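You operate a simulated robot arm through the tools that you are given. There is no shell and no other tool.

Carry out the task below with a simulated robot arm. There is one attempt and no reset: what you move stays moved.

JOB
Long carton 65 was scanned too early: press UNDO, scan small carton 92, then 65 again; dock the scanner.
Fine: use the orange scanner, scan nothing else and move no carton.

Only the result counts: the job must be done as asked and must still hold three seconds after the hand-in. Knocking over, shifting, dropping, spilling or breaking anything else fails it.

ROBOT AND FRAMES
A 6-joint arm with a two-finger parallel gripper, fixed in place. Base frame: the origin is on the floor under the middle of its stand, x ahead of it, y to its left, z up; the work surface is at about z = 0.88. Lengths are in m, angles in rad, forces in N, time in s.
It reaches about 1.347 m from its shoulder. Its first joint turns from -2.897 to 2.897 rad. Payload 3.91 kg.
The tool frame sits at the grasp point between the pads (the TCP): z along the fingers, y along the line on which they close. The tips reach 0.03 m beyond it. The gripper opens to 0.11 m. The fingers are 0.02 m wide and 0.01 m thick; the gripper's body (0.048 by 0.112 m) begins 0.055 m behind the TCP.
Orientation is told as [roll, pitch, yaw] about the base's x, y, z axes, in that order, counted from this pose: with the fingers straight down and closing along the base's y, the tool's x points along the base's -x, its y along +y and its z along -z.

CONTROLS
- The arm moves only by the tool send_rows. Its argument "series" is a list of rows, each an object (a shift or turn left out is 0, a gripper value left out holds the last) with "angular": the turn, a rotation vector about the tool's x, y, z in units of 8 degrees (1.0 is 8 degrees), a list of three; "offset": the shift along the tool's x, y, z in units of 50 mm (1.0 is 50 mm), a list of three; "claw": the finger opening in m, from 0 to 0.11. In form: [{"angular": [rx, ry, rz], "offset": [dx, dy, dz], "claw": claw}, ...]. A call has 1 to 20 rows; each row shifts and turns the commanded pose from where the row before left it, along the tool's axes as they then stand. A call with a number of a shift or a turn outside -1 to 1 is refused whole. Rows are played at 5 a second. More than 0.05 m and 0.15 rad between two rows, or a gripper value outside its range, and nothing of the call is played. Where a pose cannot be reached the arm comes as near as it can. A force on the tool above 40 N (or 10 N above the force at the start of the call, whichever is more), or a blocked arm, ends the call early, and 0.2 s more pass. Each finger travels about 0.108 m/s and halts on what it meets, pressing with about 43 N; the grip force reading is that of the motor and also rises with nothing between the fingers. The clock runs only during rows and for 0.2 s after the last one: add rows that do not move to give the fingers time. The reply holds the time, the measured pose of the TCP, the force on the tool along the base axes, the opening and the grip force, in the units named above and with some noise, with the torque about the TCP (base axes, N m) and any sound that the robot's microphone picked up, and new pictures: "views" is both (left out), scene, wrist or none.
- Cameras (640 x 400 px; columns grow to the right, rows downward): "scene" is fixed at [0.2192, 0.6511, 1.7159]; the picture's right is [-0.70, -0.71, 0.00], its down [-0.60, 0.60, -0.53] and it looks along [0.38, -0.37, -0.85] (base axes); focal length 260 px, centre (320, 200). "wrist" rides on the gripper at [0.072, 0.017, -0.103] in the tool frame; the picture's right is [-0.23, 0.97, 0.00], its down [-0.76, -0.18, -0.62] and it looks along [-0.61, -0.14, 0.78] (tool axes); focal length 222 px, centre (320, 200). There is no depth. A picture from a camera that has moved, and an enlarged one, comes with that camera's place and axes in the base frame and with its lens.
- enlarge(camera, box): a new picture of the part [left, top, right, bottom] of that camera's present view, enlarged. No time passes.
- sign_off(): hands the job in; it is judged then, once.

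Places have to be worked out from the pictures, the camera data and where the tool is seen. Open the gripper and draw the arm clear of the work before you hand the job in, unless the task says otherwise.

The tools are called after "Emit:" as name(argument=value, ...) on one line, values as JSON. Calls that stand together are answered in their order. send_rows: Moves the arm, as the interface text tells. Its arguments: {"type":"object","properties":{"series":{"type":"array","items":{"type":"object","properties":{"angular":{"type":"array","items":{"type":"number"}},"offset":{"type":"array","items":{"type":"number"}},"claw":{"type":"number"}}}},"views":{"type":"string","enum":["both","scene","wrist","none"]}},"required":["series"]} The other tools are called the same way: enlarge (camera, box) takes an enlarged picture of a part of a camera's view; sign_off () hands the job in.

At the start:

```text
t: 0.0
tcp_pos: [0.5916, 0.0218, 1.2224]
tcp_rot: [0.0, -0.003, 0.002]
contact_force: [0.1, 0.2, 0.6]
torque: [0.03, -0.01, -0.02]
opening: 0.1097
grasp_force: 0.0
```

scene: 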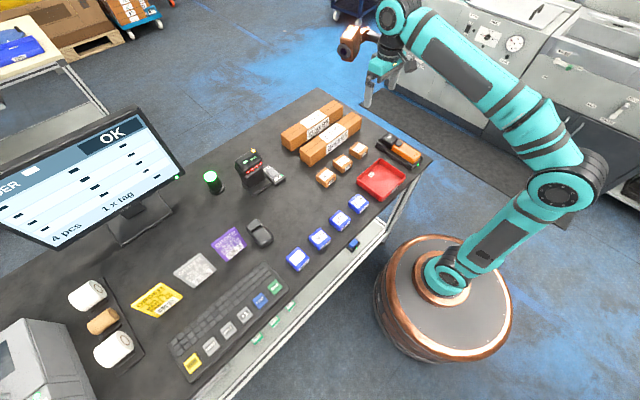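
wrist: 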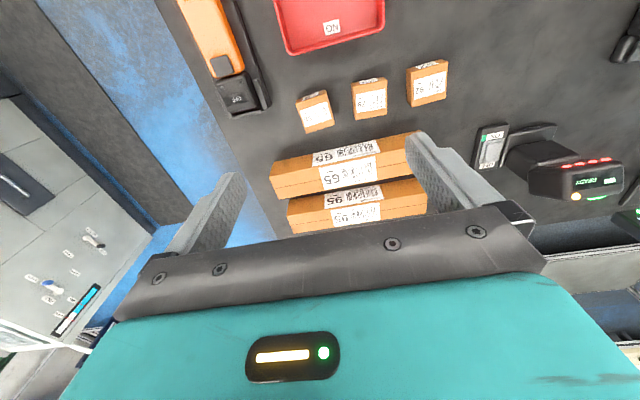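

The pictures show a desk with a keyboard, cartons, an orange scanner in a holder and another device. I enlarge several regions to read the labels before moving.

Emit:
enlarge(camera="scene", box=[160, 250, 320, 390])

Emit:
enlarge(camera="scene", box=[270, 90, 440, 200])

Emit:
enlarge(camera="scene", box=[0, 100, 200, 250])

Emit:
enlarge(camera="wrist", box=[170, 0, 470, 240])

Emit:
enlarge(camera="scene", box=[190, 130, 310, 210])

```text
2.86 times, centred on (240, 320) of scene
camera zoom: at [0.2192, 0.6511, 1.7159], right [-0.7, -0.71, 0.0], down [-0.6, 0.6, -0.53], along [0.38, -0.37, -0.85], focal length 743 px, centre (549, -143)
```

zoom: 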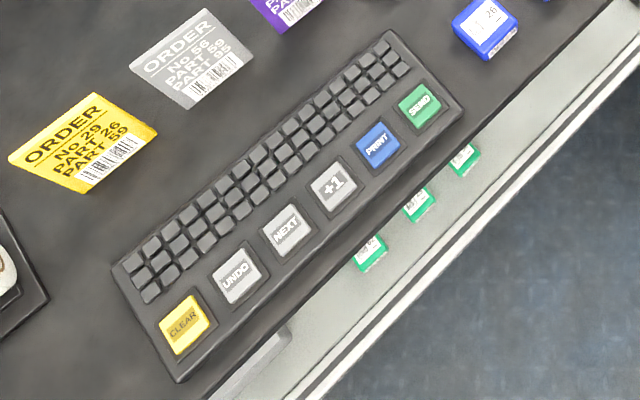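

```text
3.64 times, centred on (355, 145) of scene
camera zoom: at [0.2192, 0.6511, 1.7159], right [-0.7, -0.71, 0.0], down [-0.6, 0.6, -0.53], along [0.38, -0.37, -0.85], focal length 945 px, centre (193, 400)
```

zoom: 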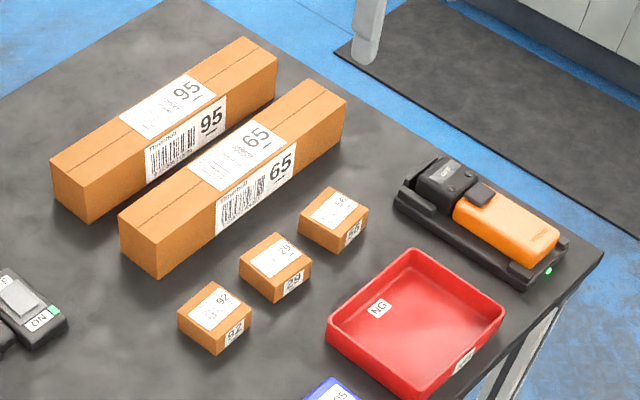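

```text
2.67 times, centred on (100, 175) of scene
camera zoom: at [0.2192, 0.6511, 1.7159], right [-0.7, -0.71, 0.0], down [-0.6, 0.6, -0.53], along [0.38, -0.37, -0.85], focal length 693 px, centre (907, 267)
```

zoom: 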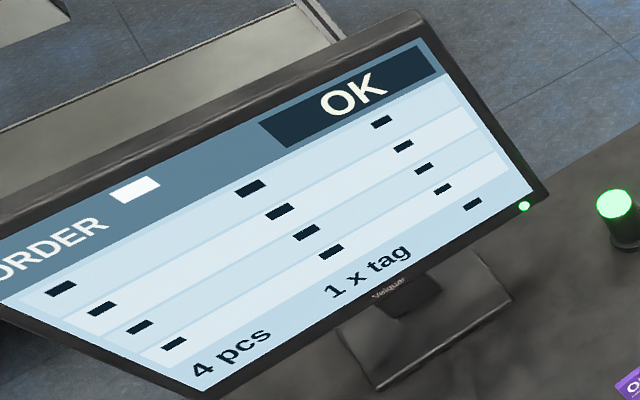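

```text
1.67 times, centred on (320, 120) of wrist
camera zoom: at [0.52, 0.0374, 1.326], right [0.23, 0.97, 0.0], down [0.76, -0.18, 0.62], along [0.61, -0.14, -0.78], focal length 370 px, centre (320, 333)
```

zoom: 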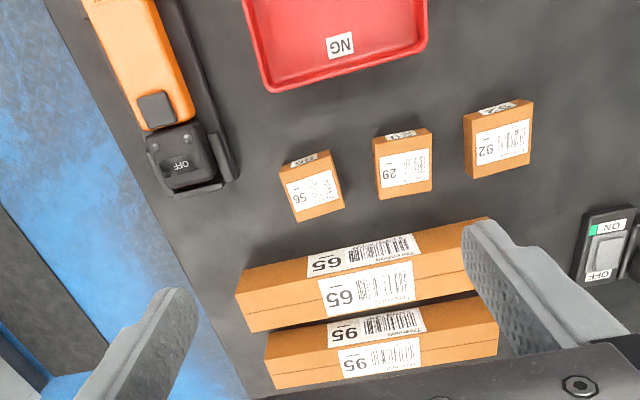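

```text
5.00 times, centred on (250, 170) of scene
camera zoom: at [0.2192, 0.6511, 1.7159], right [-0.7, -0.71, 0.0], down [-0.6, 0.6, -0.53], along [0.38, -0.37, -0.85], focal length 1300 px, centre (670, 350)
```

zoom: 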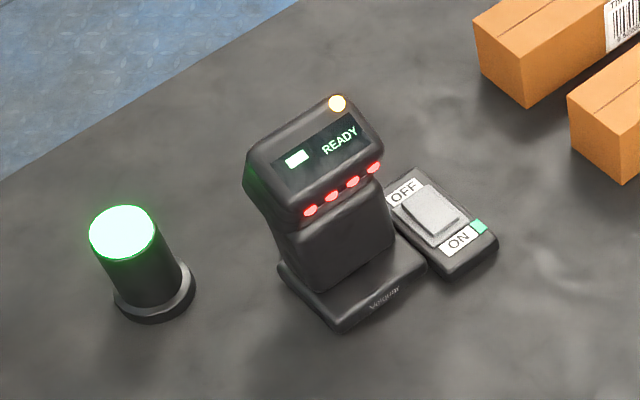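

I look closer at the orange scanner, the carton labels and the keys to see where barcodes and any trigger are.

Emit:
enlarge(camera="scene", box=[370, 125, 440, 170])

Emit:
enlarge(camera="wrist", box=[170, 0, 290, 120])

Emit:
enlarge(camera="wrist", box=[280, 50, 460, 140])

Emit:
enlarge(camera="wrist", box=[260, 130, 440, 240])

Emit:
enlarge(camera="scene", box=[310, 135, 380, 195])

Emit:
enlarge(camera="scene", box=[275, 100, 370, 170])

Emit:
enlarge(camera="wrist", box=[460, 90, 640, 240])

```text
8.89 times, centred on (405, 148) of scene
camera zoom: at [0.2192, 0.6511, 1.7159], right [-0.7, -0.71, 0.0], down [-0.6, 0.6, -0.53], along [0.38, -0.37, -0.85], focal length 2310 px, centre (-436, 667)
```

zoom: 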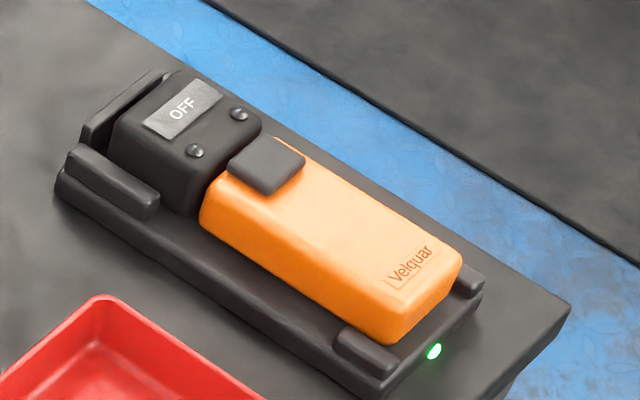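

```text
3.33 times, centred on (230, 60) of wrist
camera zoom: at [0.52, 0.0374, 1.326], right [0.23, 0.97, 0.0], down [0.76, -0.18, 0.62], along [0.61, -0.14, -0.78], focal length 740 px, centre (620, 667)
```

zoom: 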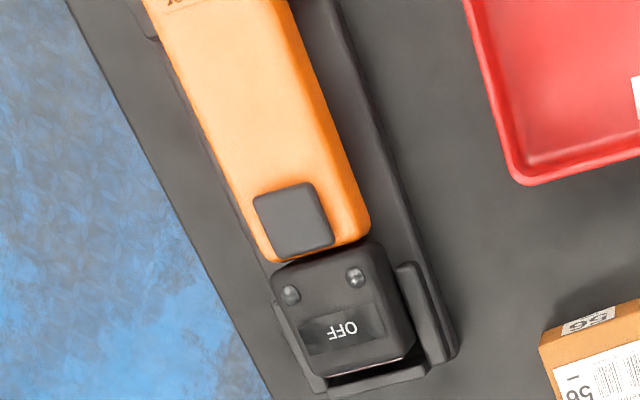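

```text
3.56 times, centred on (370, 95) of wrist
camera zoom: at [0.52, 0.0374, 1.326], right [0.23, 0.97, 0.0], down [0.76, -0.18, 0.62], along [0.61, -0.14, -0.78], focal length 790 px, centre (142, 573)
```

zoom: 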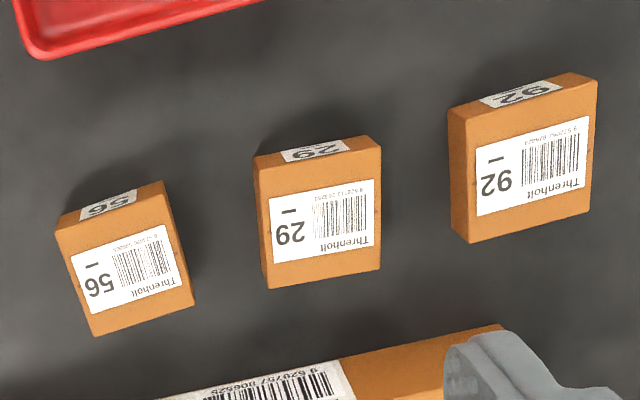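

```text
3.56 times, centred on (350, 185) of wrist
camera zoom: at [0.52, 0.0374, 1.326], right [0.23, 0.97, 0.0], down [0.76, -0.18, 0.62], along [0.61, -0.14, -0.78], focal length 790 px, centre (213, 253)
```

zoom: 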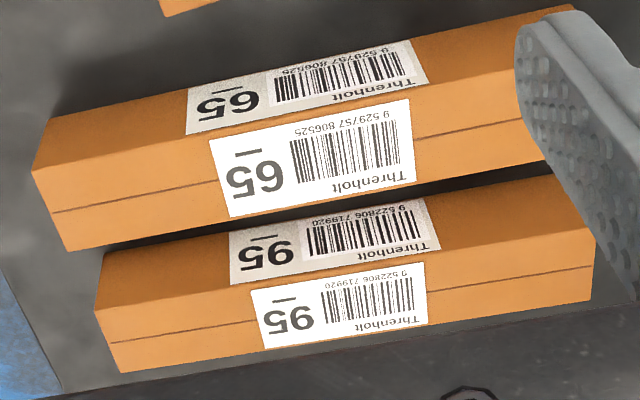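

```text
6.67 times, centred on (345, 165) of scene
camera zoom: at [0.2192, 0.6511, 1.7159], right [-0.7, -0.71, 0.0], down [-0.6, 0.6, -0.53], along [0.38, -0.37, -0.85], focal length 1733 px, centre (153, 433)
```

zoom: 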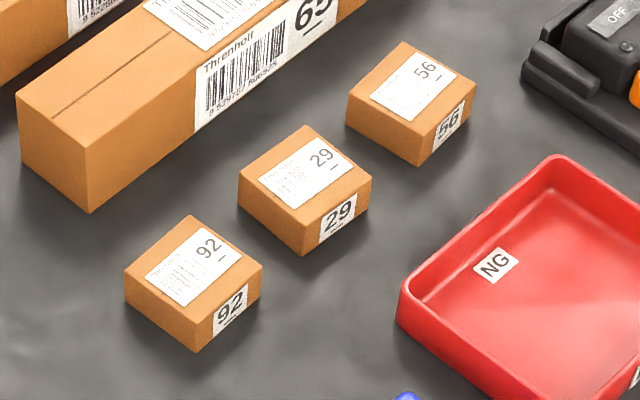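

```text
5.71 times, centred on (322, 135) of scene
camera zoom: at [0.2192, 0.6511, 1.7159], right [-0.7, -0.71, 0.0], down [-0.6, 0.6, -0.53], along [0.38, -0.37, -0.85], focal length 1485 px, centre (306, 571)
```

zoom: 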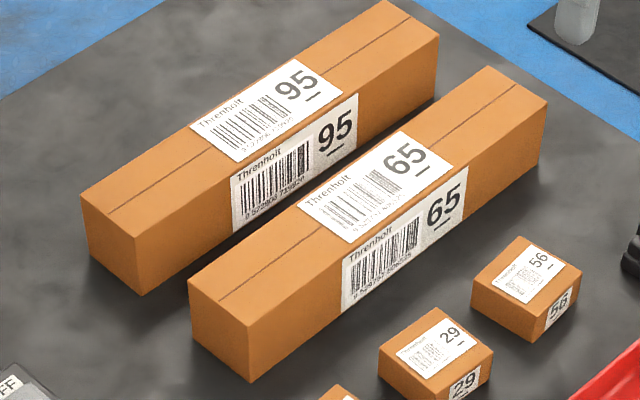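

```text
2.67 times, centred on (550, 165) of wrist
camera zoom: at [0.52, 0.0374, 1.326], right [0.23, 0.97, 0.0], down [0.76, -0.18, 0.62], along [0.61, -0.14, -0.78], focal length 592 px, centre (-293, 293)
```

zoom: 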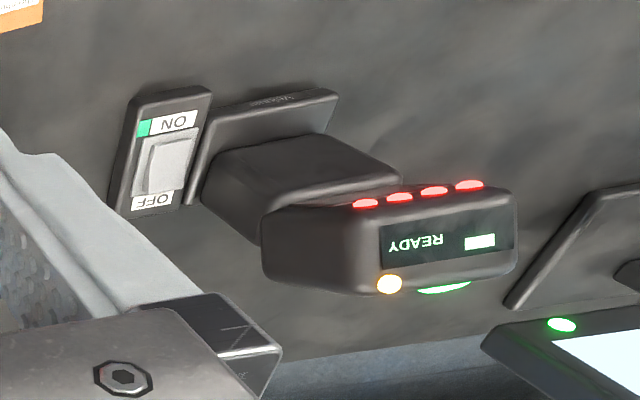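

The orange scanner lies docked with its head toward +x, showing OFF. The top labels carry barcodes, and the UNDO key is near (0.456, 0.838). I move above UNDO at height with the fingers closed.

Emit:
send_rows(series=[{"offset": [0.15, 0.9, 0], "claw": 0.0}, {"offset": [0.15, 0.9, 0]}, {"offset": [0.15, 0.9, 0]}, {"offset": [0.15, 0.9, 0]}, {"offset": [0.15, 0.9, 0]}, {"offset": [0.15, 0.9, 0]}, {"offset": [0.15, 0.9, 0]}, {"offset": [0.15, 0.9, 0]}, {"offset": [0.15, 0.9, 0]}, {"offset": [0.15, 0.9, 0]}, {"offset": [0.15, 0.9, 0]}, {"offset": [0.15, 0.9, 0]}, {"offset": [0.15, 0.9, 0]}, {"offset": [0.15, 0.9, 0]}, {"offset": [0.15, 0.9, 0]}, {"offset": [0.15, 0.9, 0]}, {"offset": [0.15, 0.9, 0]}, {"offset": [0.15, 0.9, 0]}, {}, {}])

```text
t: 4.2
tcp_pos: [0.4332, 0.7854, 1.1557]
tcp_rot: [0.002, -0.002, 0.0]
contact_force: [0.4, -0.2, 0.0]
torque: [0.0, -0.01, 0.03]
opening: 0.0
grasp_force: 37.8
out of reach, approached as far as the arm can: row 15, 16, 17, 18
camera wrist: at [0.3608, 0.8016, 1.2594], right [0.23, 0.97, 0.0], down [0.76, -0.18, 0.62], along [0.61, -0.14, -0.78], focal length 222 px, centre (320, 200)
```

scene: 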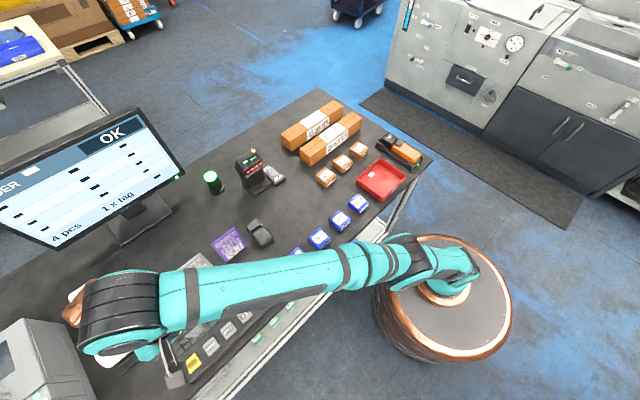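
wrist: 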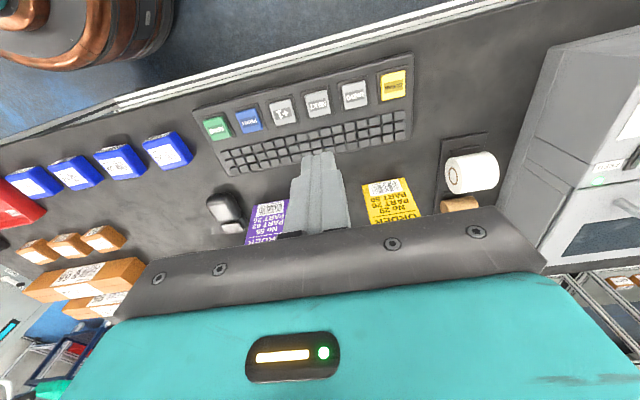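

The arm was at its reach limit there and sagged to (0.433, 0.785, 1.156). I zoom on the keys to place UNDO.

Emit:
enlarge(camera="wrist", box=[190, 50, 430, 190])

```text
2.67 times, centred on (310, 120) of wrist
camera zoom: at [0.3608, 0.8016, 1.2594], right [0.23, 0.97, 0.0], down [0.76, -0.18, 0.62], along [0.61, -0.14, -0.78], focal length 592 px, centre (347, 413)
```

zoom: 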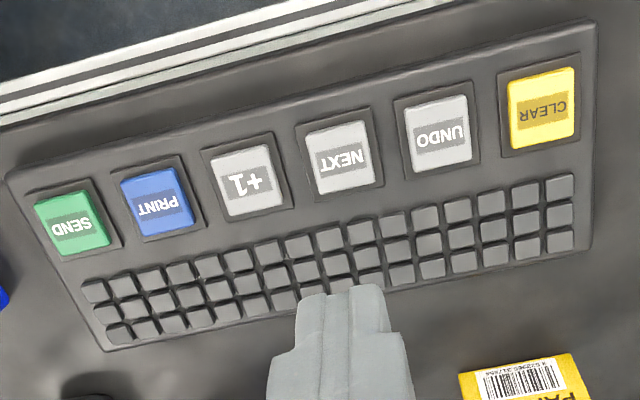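

UNDO computes to about (0.454, 0.833). I lower by 0.1 m and read where the commanded pose stands.

Emit:
send_rows(series=[{"offset": [0, 0, 1]}, {"offset": [0, 0, 1]}, {}, {}, {}], views="wrist")

```text
t: 5.4
tcp_pos: [0.4339, 0.7852, 1.0558]
tcp_rot: [-0.003, -0.001, -0.001]
contact_force: [0.1, 0.4, 0.0]
torque: [0.03, -0.01, 0.0]
opening: 0.0
grasp_force: 37.5
camera wrist: at [0.3613, 0.8007, 1.16], right [0.23, 0.97, 0.0], down [0.76, -0.18, 0.62], along [0.61, -0.14, -0.78], focal length 222 px, centre (320, 200)
```

wrist: 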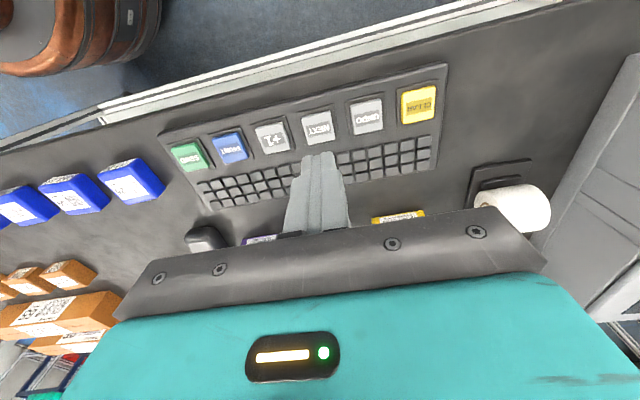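

The command follows the clamped pose. I shift to just above UNDO (0.455, 0.834) and down to z about 0.985.

Emit:
send_rows(series=[{"offset": [-0.21, 0.49, 0.5]}, {"offset": [-0.21, 0.49, 0.5]}, {"offset": [0, 0, 0.4]}, {}, {}, {}], views="both")

Emit:
enlarge(camera="wrist", box=[220, 60, 440, 200])

```text
t: 6.8
tcp_pos: [0.4549, 0.8344, 0.9861]
tcp_rot: [-0.002, -0.002, -0.002]
contact_force: [0.0, 0.2, 0.4]
torque: [0.01, 0.02, 0.03]
opening: 0.0
grasp_force: 37.7
camera wrist: at [0.3826, 0.8494, 1.0895], right [0.23, 0.97, 0.0], down [0.76, -0.18, 0.62], along [0.61, -0.14, -0.78], focal length 222 px, centre (320, 200)
```

scene: 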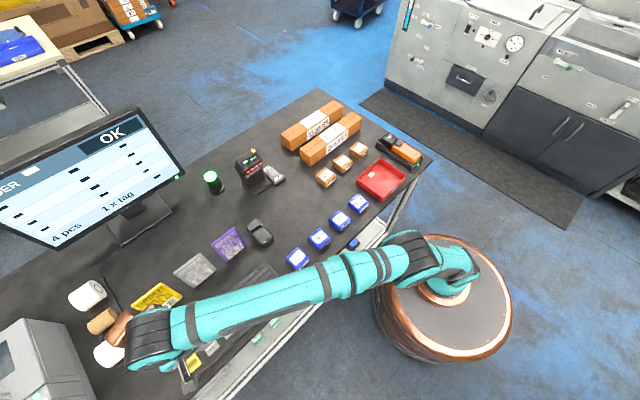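
wrist: 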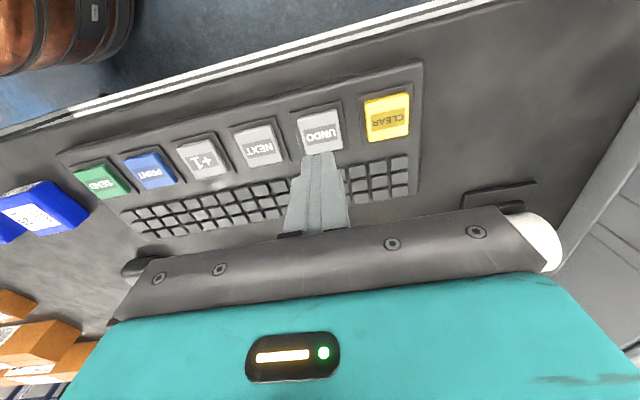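

```text
2.86 times, centred on (330, 130) of wrist
camera zoom: at [0.3826, 0.8494, 1.0895], right [0.23, 0.97, 0.0], down [0.76, -0.18, 0.62], along [0.61, -0.14, -0.78], focal length 635 px, centre (291, 400)
```

zoom: 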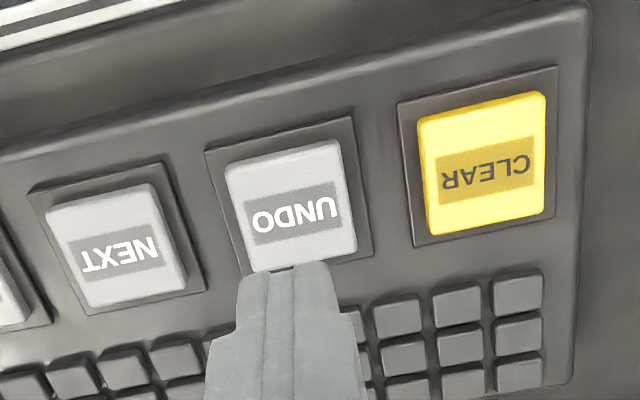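

The fingertips stand over UNDO, tip at z about 0.956. I lower gently by 35 mm toward the key.

Emit:
send_rows(series=[{"offset": [0, 0.0, 0.25]}, {"offset": [0, 0, 0.25]}, {"offset": [0, 0, 0.2]}, {}, {}], views="wrist")

Emit:
enlarge(camera="wrist", box=[220, 60, 440, 200])

```text
t: 8.0
tcp_pos: [0.4527, 0.8336, 0.9495]
tcp_rot: [-0.002, -0.003, -0.001]
contact_force: [0.3, -0.3, 0.6]
torque: [-0.01, 0.01, -0.01]
opening: 0.0001
grasp_force: 37.6
camera wrist: at [0.3821, 0.8498, 1.0545], right [0.23, 0.97, 0.0], down [0.76, -0.18, 0.62], along [0.61, -0.14, -0.78], focal length 222 px, centre (320, 200)
```

wrist: 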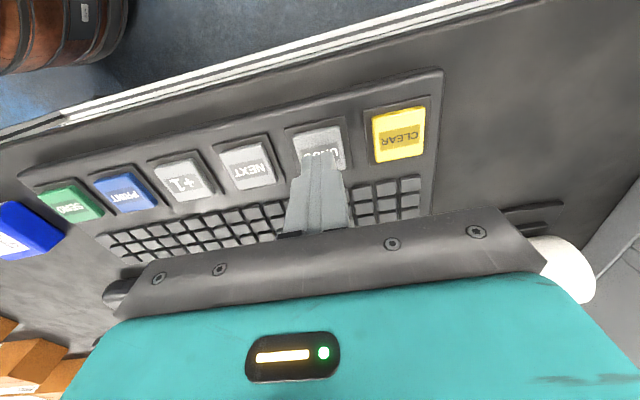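

```text
2.86 times, centred on (330, 130) of wrist
camera zoom: at [0.3821, 0.8498, 1.0545], right [0.23, 0.97, 0.0], down [0.76, -0.18, 0.62], along [0.61, -0.14, -0.78], focal length 635 px, centre (291, 400)
```

zoom: 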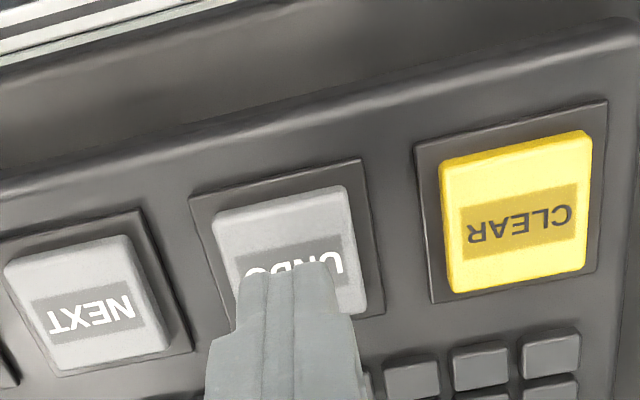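

The tip is about 15 mm above the key and centred over it. I continue down in 3 mm steps and watch force and sound.

Emit:
send_rows(series=[{"offset": [0, 0, 0.06]}, {"offset": [0, 0, 0.06]}, {"offset": [0, 0, 0.06]}, {"offset": [0, 0, 0.06]}, {}], views="both")

```text
t: 9.2
tcp_pos: [0.4541, 0.8347, 0.9376]
tcp_rot: [-0.001, -0.003, 0.0]
contact_force: [1.1, 0.7, 0.0]
torque: [0.01, 0.02, 0.05]
opening: 0.0003
grasp_force: 37.9
camera wrist: at [0.382, 0.8503, 1.0425], right [0.23, 0.97, 0.0], down [0.76, -0.18, 0.62], along [0.61, -0.14, -0.78], focal length 222 px, centre (320, 200)
```

scene: 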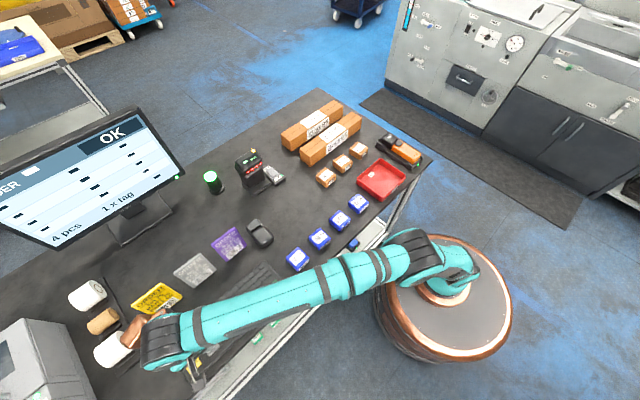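
wrist: 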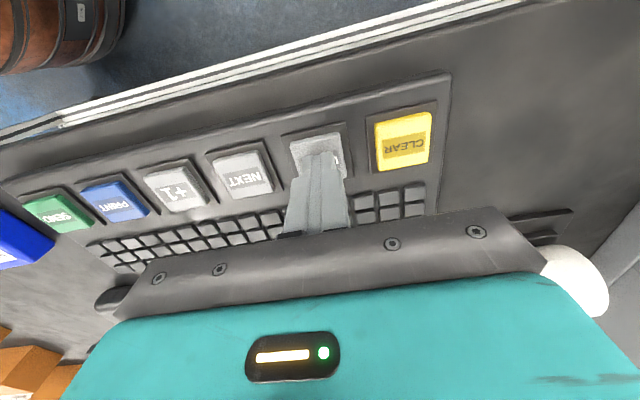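

The tip is at z about 0.908 with no contact force yet. I keep lowering in 2 mm steps.

Emit:
send_rows(series=[{"offset": [0, 0, 0.04]}, {"offset": [0, 0, 0.04]}, {"offset": [0, 0, 0.04]}, {}], views="wrist")

Emit:
enlarge(camera="wrist", box=[220, 60, 440, 200])

```text
t: 10.2
tcp_pos: [0.4543, 0.8341, 0.9331]
tcp_rot: [-0.002, -0.003, 0.0]
contact_force: [0.3, 0.2, 2.1]
torque: [-0.03, 0.04, -0.02]
opening: 0.0
grasp_force: 37.8
heard: click
camera wrist: at [0.3817, 0.85, 1.0371], right [0.23, 0.97, 0.0], down [0.76, -0.18, 0.62], along [0.61, -0.14, -0.78], focal length 222 px, centre (320, 200)
```

wrist: 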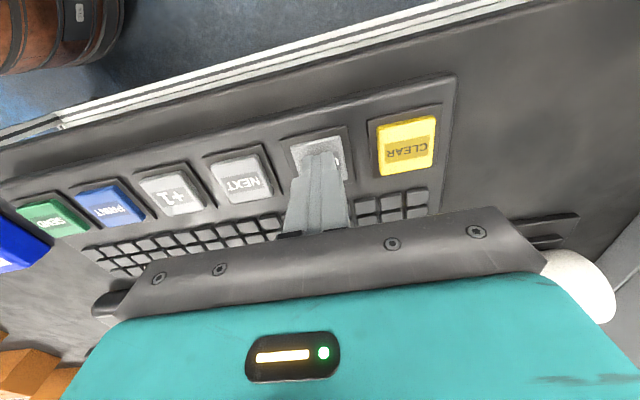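

```text
2.86 times, centred on (330, 130) of wrist
camera zoom: at [0.3817, 0.85, 1.0371], right [0.23, 0.97, 0.0], down [0.76, -0.18, 0.62], along [0.61, -0.14, -0.78], focal length 635 px, centre (291, 400)
```

zoom: 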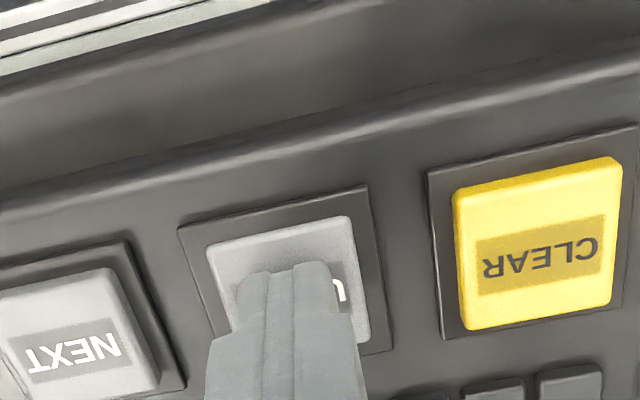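

A click was heard with about 2 N of force, so the key was pressed. I lift straight up and check the monitor.

Emit:
send_rows(series=[{"offset": [0, 0, -0.4]}, {"offset": [0, 0, -1]}, {"offset": [0, 0, -1]}, {"offset": [0, 0, -0.6]}, {}], views="both")

Emit:
enlarge(camera="scene", box=[0, 100, 300, 260])

```text
t: 11.4
tcp_pos: [0.4536, 0.8341, 1.0825]
tcp_rot: [-0.002, -0.001, 0.0]
contact_force: [-0.7, 0.0, 0.2]
torque: [-0.02, 0.01, 0.01]
opening: 0.0001
grasp_force: 37.9
camera wrist: at [0.3816, 0.8501, 1.1866], right [0.23, 0.97, 0.0], down [0.76, -0.18, 0.62], along [0.61, -0.14, -0.78], focal length 222 px, centre (320, 200)
```

scene: 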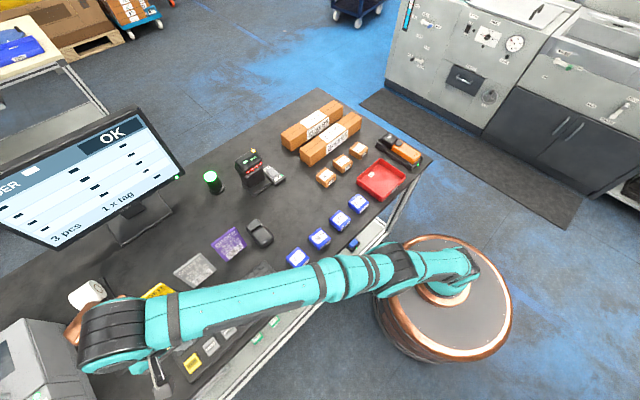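
wrist: 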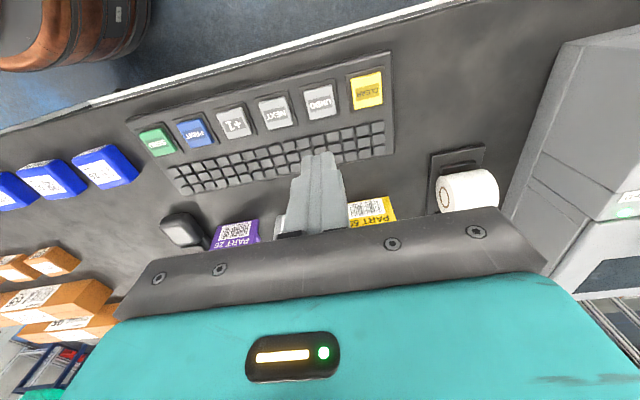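

```text
2.13 times, centred on (150, 180) of scene
camera zoom: at [0.2192, 0.6511, 1.7159], right [-0.7, -0.71, 0.0], down [-0.6, 0.6, -0.53], along [0.38, -0.37, -0.85], focal length 554 px, centre (683, 243)
```

zoom: 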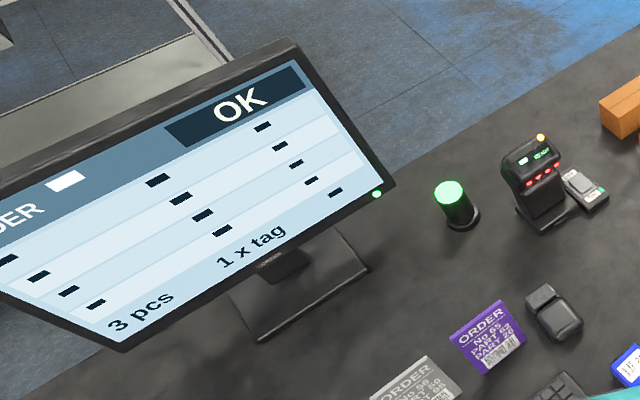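

The monitor went from 4 pcs to 3 pcs, so UNDO worked. I now travel back to hover near the orange scanner, opening the gripper.

Emit:
send_rows(series=[{"offset": [0, -0.97, -0.1], "claw": 0.11}, {"offset": [0, -0.97, -0.1]}, {"offset": [0, -0.97, 0]}, {"offset": [0, -0.97, 0]}, {"offset": [0, -0.97, 0]}, {"offset": [0, -0.97, 0]}, {"offset": [0, -0.97, 0]}, {"offset": [0, -0.97, 0]}, {"offset": [0, -0.97, 0]}, {"offset": [0, -0.97, 0]}, {"offset": [0, -0.97, 0]}, {"offset": [0, -0.97, 0]}, {"offset": [0, -0.97, 0]}, {"offset": [0, -0.97, 0]}, {"offset": [0, -0.97, 0]}, {"offset": [0, -0.97, 0]}, {"offset": [0, -0.97, 0]}, {"offset": [0, -0.97, 0]}, {"offset": [0, -0.97, 0]}, {}], views="both")

```text
t: 15.6
tcp_pos: [0.4548, -0.0883, 1.0934]
tcp_rot: [0.0, -0.003, 0.001]
contact_force: [-0.5, 0.7, -0.6]
torque: [-0.04, -0.04, -0.01]
opening: 0.1103
grasp_force: 0.1
camera wrist: at [0.3817, -0.072, 1.1976], right [0.23, 0.97, 0.0], down [0.76, -0.18, 0.62], along [0.61, -0.14, -0.78], focal length 222 px, centre (320, 200)
```

scene: 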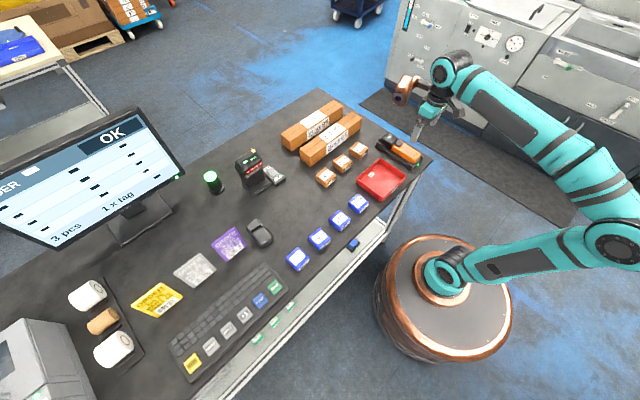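
wrist: 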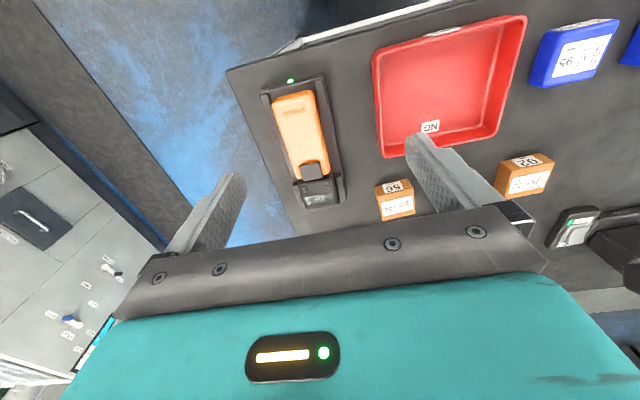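

Emit:
enlarge(camera="wrist", box=[230, 60, 390, 220])

Emit:
enlarge(camera="scene", box=[360, 120, 450, 190])

```text
2.50 times, centred on (310, 140) of wrist
camera zoom: at [0.3817, -0.072, 1.1976], right [0.23, 0.97, 0.0], down [0.76, -0.18, 0.62], along [0.61, -0.14, -0.78], focal length 555 px, centre (345, 350)
```

zoom: 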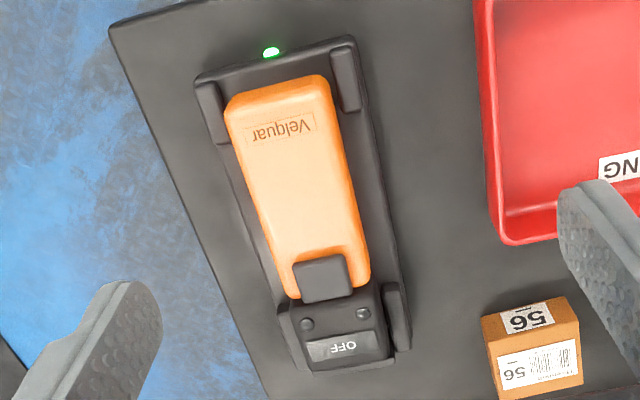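

```text
5.71 times, centred on (405, 155) of scene
camera zoom: at [0.2192, 0.6511, 1.7159], right [-0.7, -0.71, 0.0], down [-0.6, 0.6, -0.53], along [0.38, -0.37, -0.85], focal length 1485 px, centre (-166, 457)
```

zoom: 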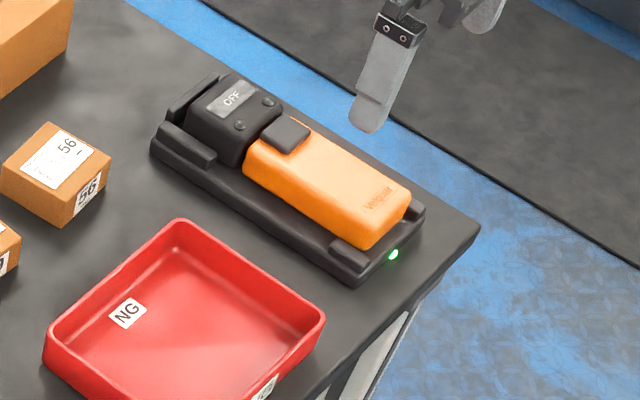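

The scanner body spans about x 0.44–0.55, centred at y ≈ -0.119, top near z 0.918, with the dark button at (0.539, -0.120, 0.927). I move to hover over the middle of the body to refine its centre line.

Emit:
send_rows(series=[{"offset": [-0.4, -0.307, 0.73]}, {"offset": [-0.4, -0.307, 0.73]}, {}, {}], views="both")

Emit:
enlarge(camera="wrist", box=[200, 40, 440, 220])

Emit:
enlarge(camera="scene", box=[370, 120, 450, 180])

```text
t: 16.6
tcp_pos: [0.4943, -0.1181, 1.0219]
tcp_rot: [-0.001, -0.002, 0.0]
contact_force: [-0.1, -0.1, -0.4]
torque: [-0.03, 0.01, -0.01]
opening: 0.11
grasp_force: 0.0
camera wrist: at [0.4214, -0.1024, 1.1254], right [0.23, 0.97, 0.0], down [0.76, -0.18, 0.62], along [0.61, -0.14, -0.78], focal length 222 px, centre (320, 200)
```

scene: 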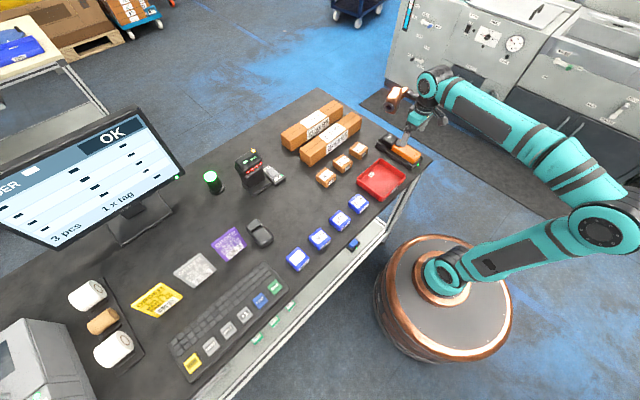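
wrist: 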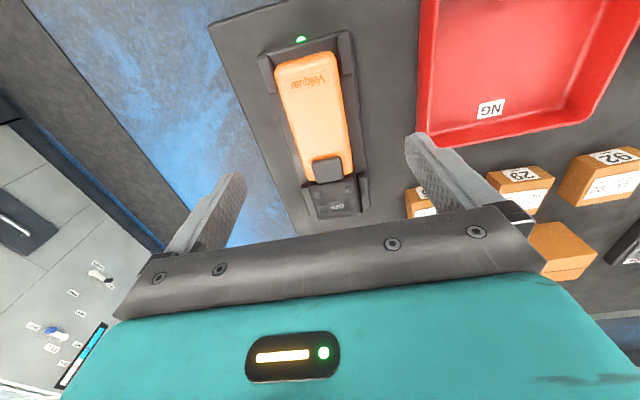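

```text
2.22 times, centred on (320, 130) of wrist
camera zoom: at [0.4214, -0.1024, 1.1254], right [0.23, 0.97, 0.0], down [0.76, -0.18, 0.62], along [0.61, -0.14, -0.78], focal length 494 px, centre (320, 356)
```

zoom: 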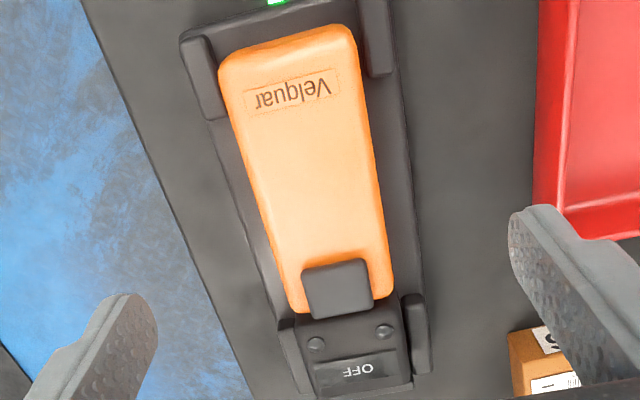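

```text
6.67 times, centred on (410, 150) of scene
camera zoom: at [0.2192, 0.6511, 1.7159], right [-0.7, -0.71, 0.0], down [-0.6, 0.6, -0.53], along [0.38, -0.37, -0.85], focal length 1733 px, centre (-280, 533)
```

zoom: 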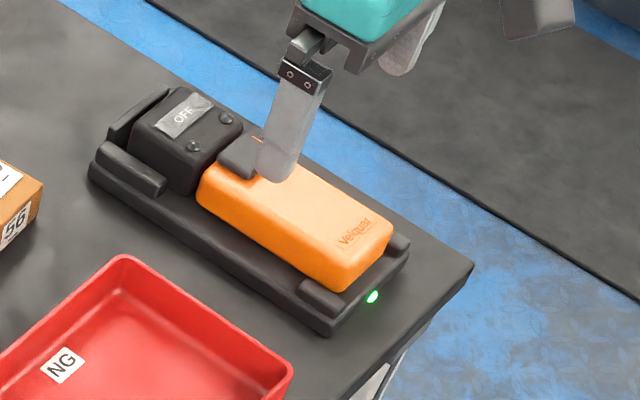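

The body's centre line is y ≈ -0.1205 with nearly no yaw, width about 0.047 m. I tilt the fingers 30° forward (so the scanner can be aimed down later with less wrist bend) and centre on y.

Emit:
send_rows(series=[{"offset": [-0.2, -0.05, 0]}, {"angular": [0, -0.9375, 0]}, {"angular": [0, -0.9375, 0]}, {"angular": [0, -0.9375, 0]}, {"angular": [0, -0.9375, 0]}, {}, {}], views="both")

Emit:
enlarge(camera="wrist", box=[180, 40, 460, 240])

Emit:
enlarge(camera="scene", box=[350, 60, 470, 180])

```text
t: 18.2
tcp_pos: [0.506, -0.1212, 1.0222]
tcp_rot: [-0.001, -0.526, 0.0]
contact_force: [-0.8, 0.5, -0.8]
torque: [0.03, 0.0, 0.03]
opening: 0.1099
grasp_force: 0.0
camera wrist: at [0.3897, -0.1045, 1.0751], right [0.2, 0.97, 0.11], down [0.35, -0.18, 0.92], along [0.92, -0.14, -0.37], focal length 222 px, centre (320, 200)
```

scene: 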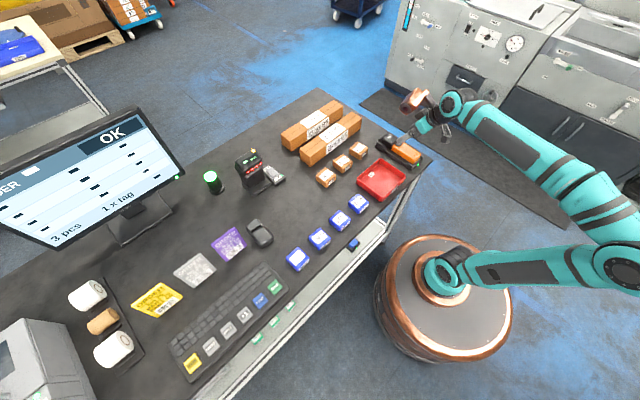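
wrist: 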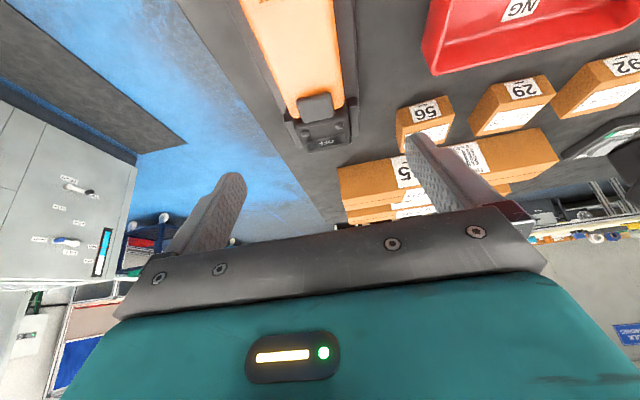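

```text
2.00 times, centred on (320, 140) of wrist
camera zoom: at [0.3897, -0.1045, 1.0751], right [0.2, 0.97, 0.11], down [0.35, -0.18, 0.92], along [0.92, -0.14, -0.37], focal length 444 px, centre (320, 320)
```

zoom: 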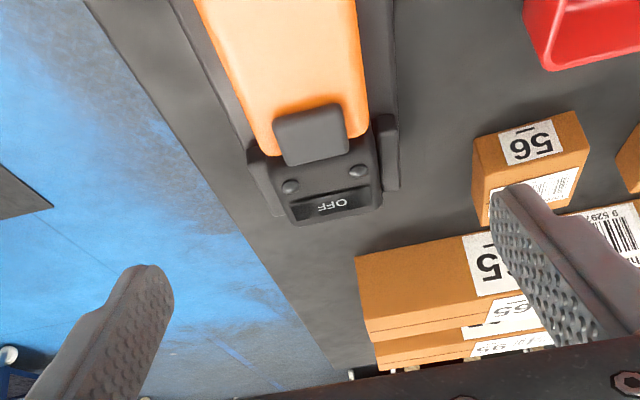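

```text
3.33 times, centred on (410, 120) of scene
camera zoom: at [0.2192, 0.6511, 1.7159], right [-0.7, -0.71, 0.0], down [-0.6, 0.6, -0.53], along [0.38, -0.37, -0.85], focal length 866 px, centre (20, 467)
```

zoom: 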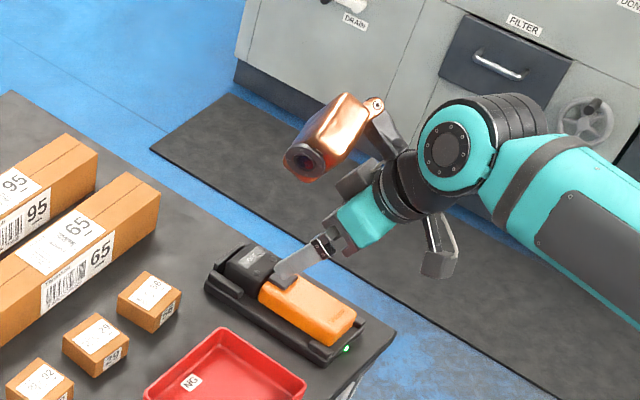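

The tilted hover is over the body. Before going down I check the dock plate's height so that the fingertips pass over it when closing.

Emit:
enlarge(camera="scene", box=[374, 130, 430, 170])

Emit:
enlarge(camera="wrist", box=[230, 0, 400, 160])

```text
10.00 times, centred on (402, 150) of scene
camera zoom: at [0.2192, 0.6511, 1.7159], right [-0.7, -0.71, 0.0], down [-0.6, 0.6, -0.53], along [0.38, -0.37, -0.85], focal length 2599 px, centre (-500, 700)
```

zoom: 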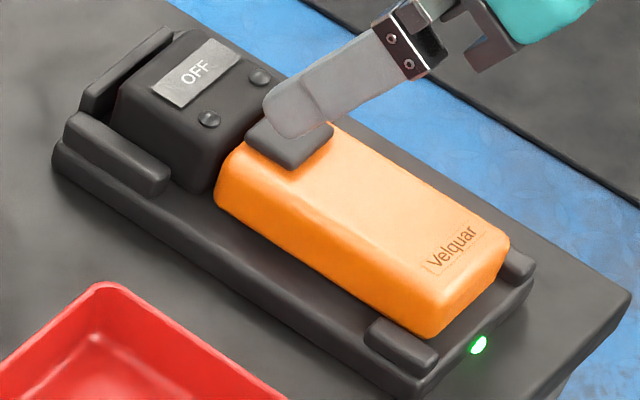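

```text
2.50 times, centred on (315, 80) of wrist
camera zoom: at [0.3897, -0.1045, 1.0751], right [0.2, 0.97, 0.11], down [0.35, -0.18, 0.92], along [0.92, -0.14, -0.37], focal length 555 px, centre (332, 500)
```

zoom: 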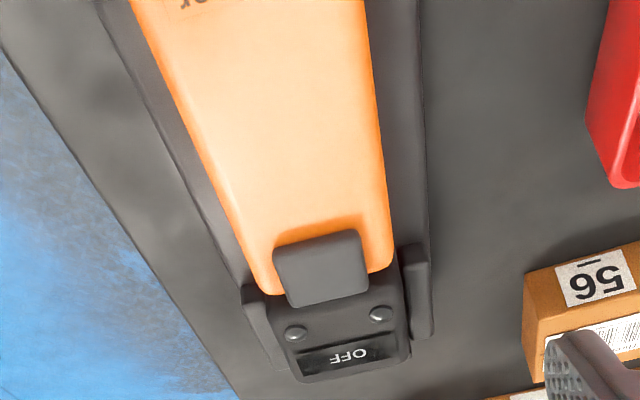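

The dock plate top looks to be near z 0.895–0.897 and body top near 0.918. I go down to about z 0.955 with the fingers still wide, then look again.

Emit:
send_rows(series=[{"offset": [0.2, 0.01, 0.346], "claw": 0.08}, {"offset": [0.2, 0, 0.346]}, {"offset": [0.13, 0, 0.225]}, {"offset": [0.14, 0, 0.242]}, {}, {}], views="both")

Emit:
enlarge(camera="wrist", box=[200, 40, 440, 240])

Emit:
enlarge(camera="scene", box=[374, 120, 430, 170])

```text
t: 19.6
tcp_pos: [0.505, -0.1198, 0.9541]
tcp_rot: [-0.001, -0.525, 0.0]
contact_force: [0.3, -1.1, 0.3]
torque: [0.01, 0.01, 0.01]
opening: 0.0801
grasp_force: 0.0
camera wrist: at [0.3897, -0.104, 1.0078], right [0.2, 0.97, 0.11], down [0.35, -0.18, 0.92], along [0.92, -0.14, -0.37], focal length 222 px, centre (320, 200)
```

scene: 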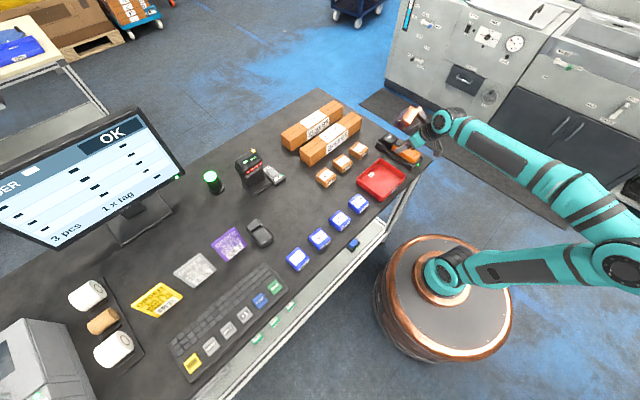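
wrist: 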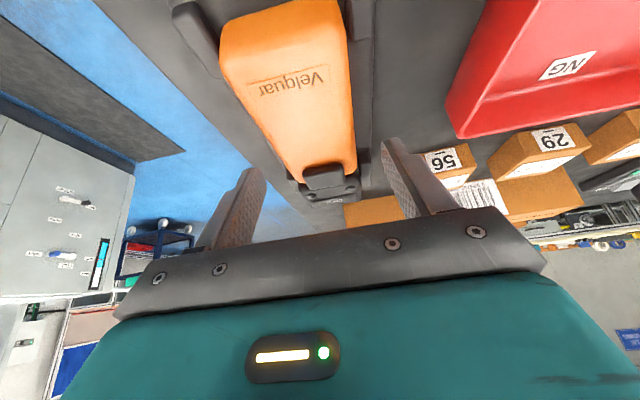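

```text
2.00 times, centred on (320, 140) of wrist
camera zoom: at [0.3897, -0.104, 1.0078], right [0.2, 0.97, 0.11], down [0.35, -0.18, 0.92], along [0.92, -0.14, -0.37], focal length 444 px, centre (320, 320)
```

zoom: 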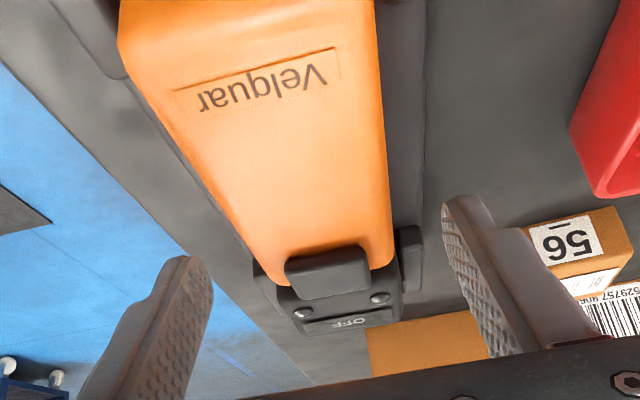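

```text
8.00 times, centred on (402, 145) of scene
camera zoom: at [0.2192, 0.6511, 1.7159], right [-0.7, -0.71, 0.0], down [-0.6, 0.6, -0.53], along [0.38, -0.37, -0.85], focal length 2079 px, centre (-336, 640)
```

zoom: 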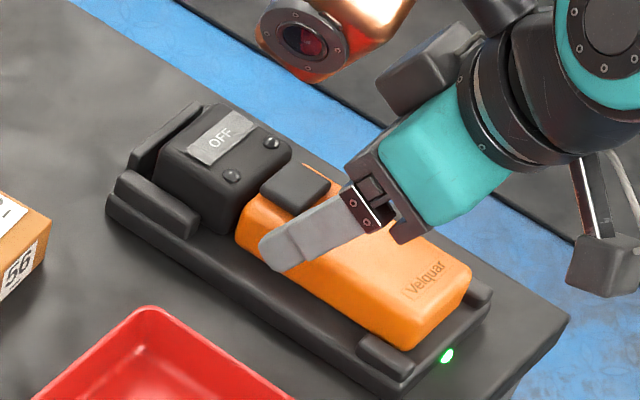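

Both fingers straddle the body with even gaps. I lower to z ≈ 0.934 and narrow to 0.066 so the tips stand over the dock plate.

Emit:
send_rows(series=[{"offset": [0.1, 0, 0.173], "claw": 0.066}, {"offset": [0.1, 0, 0.173]}, {}, {}], views="both")

Emit:
enlarge(camera="wrist", box=[200, 40, 440, 240])

Emit:
enlarge(camera="scene", box=[374, 120, 430, 170])

```text
t: 20.6
tcp_pos: [0.5044, -0.1185, 0.9345]
tcp_rot: [-0.002, -0.526, -0.001]
contact_force: [0.0, 0.2, -0.7]
torque: [0.02, 0.0, 0.02]
opening: 0.0659
grasp_force: 0.0
camera wrist: at [0.3897, -0.1038, 0.9881], right [0.2, 0.97, 0.11], down [0.35, -0.18, 0.92], along [0.92, -0.14, -0.37], focal length 222 px, centre (320, 200)
```

scene: 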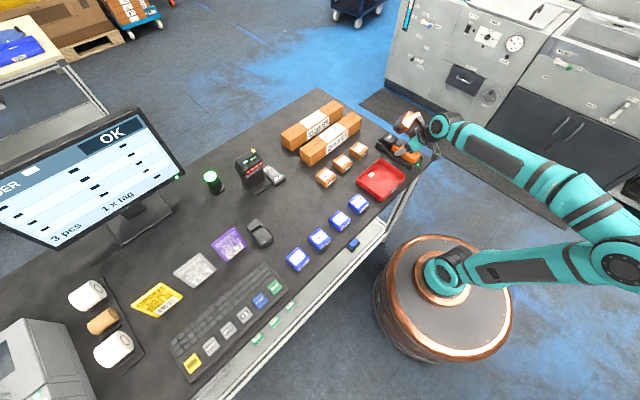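
wrist: 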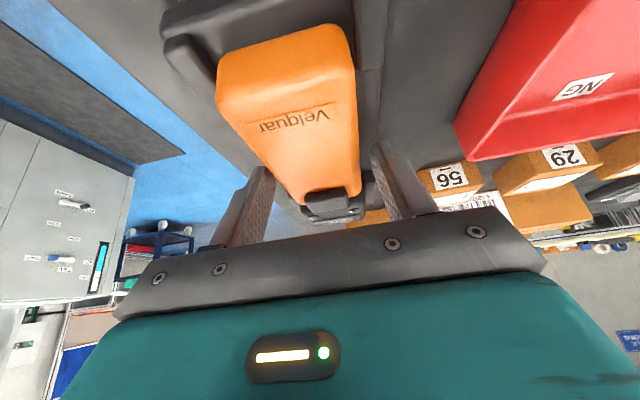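

```text
2.00 times, centred on (320, 140) of wrist
camera zoom: at [0.3897, -0.1038, 0.9881], right [0.2, 0.97, 0.11], down [0.35, -0.18, 0.92], along [0.92, -0.14, -0.37], focal length 444 px, centre (320, 320)
```

zoom: 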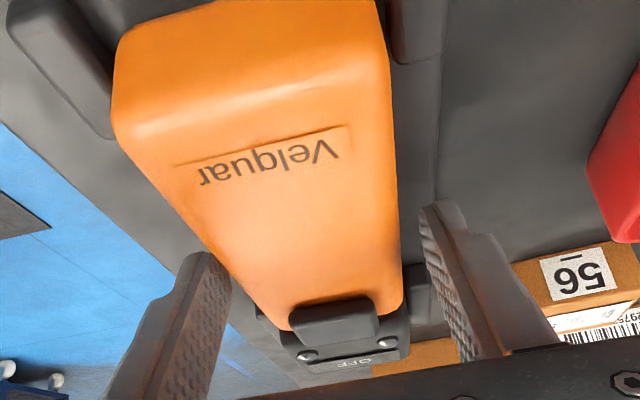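

```text
8.00 times, centred on (402, 145) of scene
camera zoom: at [0.2192, 0.6511, 1.7159], right [-0.7, -0.71, 0.0], down [-0.6, 0.6, -0.53], along [0.38, -0.37, -0.85], focal length 2079 px, centre (-336, 640)
```

zoom: 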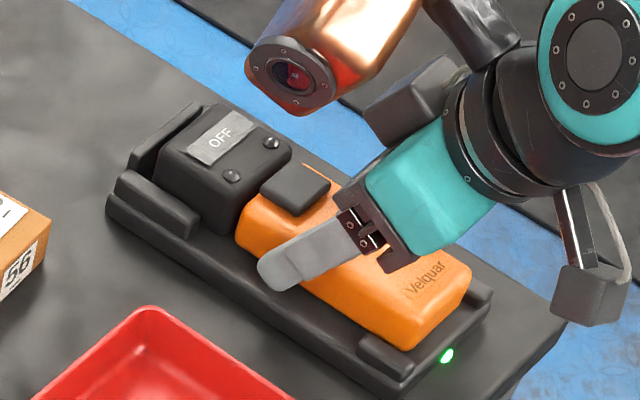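

The gaps look even on both sides. I probe downward in small steps to feel for the dock plate.

Emit:
send_rows(series=[{"offset": [0.015, 0, 0.026]}, {"offset": [0.015, 0, 0.026]}, {}], views="none")

```text
t: 21.4
tcp_pos: [0.5035, -0.1207, 0.932]
tcp_rot: [-0.001, -0.526, -0.001]
contact_force: [0.1, 0.0, -0.6]
torque: [0.01, 0.0, 0.02]
opening: 0.0659
grasp_force: 0.0
```

No contact yet at z 0.932. I lower another 3 mm.

Emit:
send_rows(series=[{"offset": [0.015, 0, 0.026]}, {"offset": [0.015, 0, 0.026]}, {}], views="none")

```text
t: 22.2
tcp_pos: [0.5043, -0.1195, 0.9273]
tcp_rot: [-0.001, -0.526, 0.0]
contact_force: [0.1, 0.0, -0.4]
torque: [0.01, 0.01, -0.02]
opening: 0.066
grasp_force: 0.0
```

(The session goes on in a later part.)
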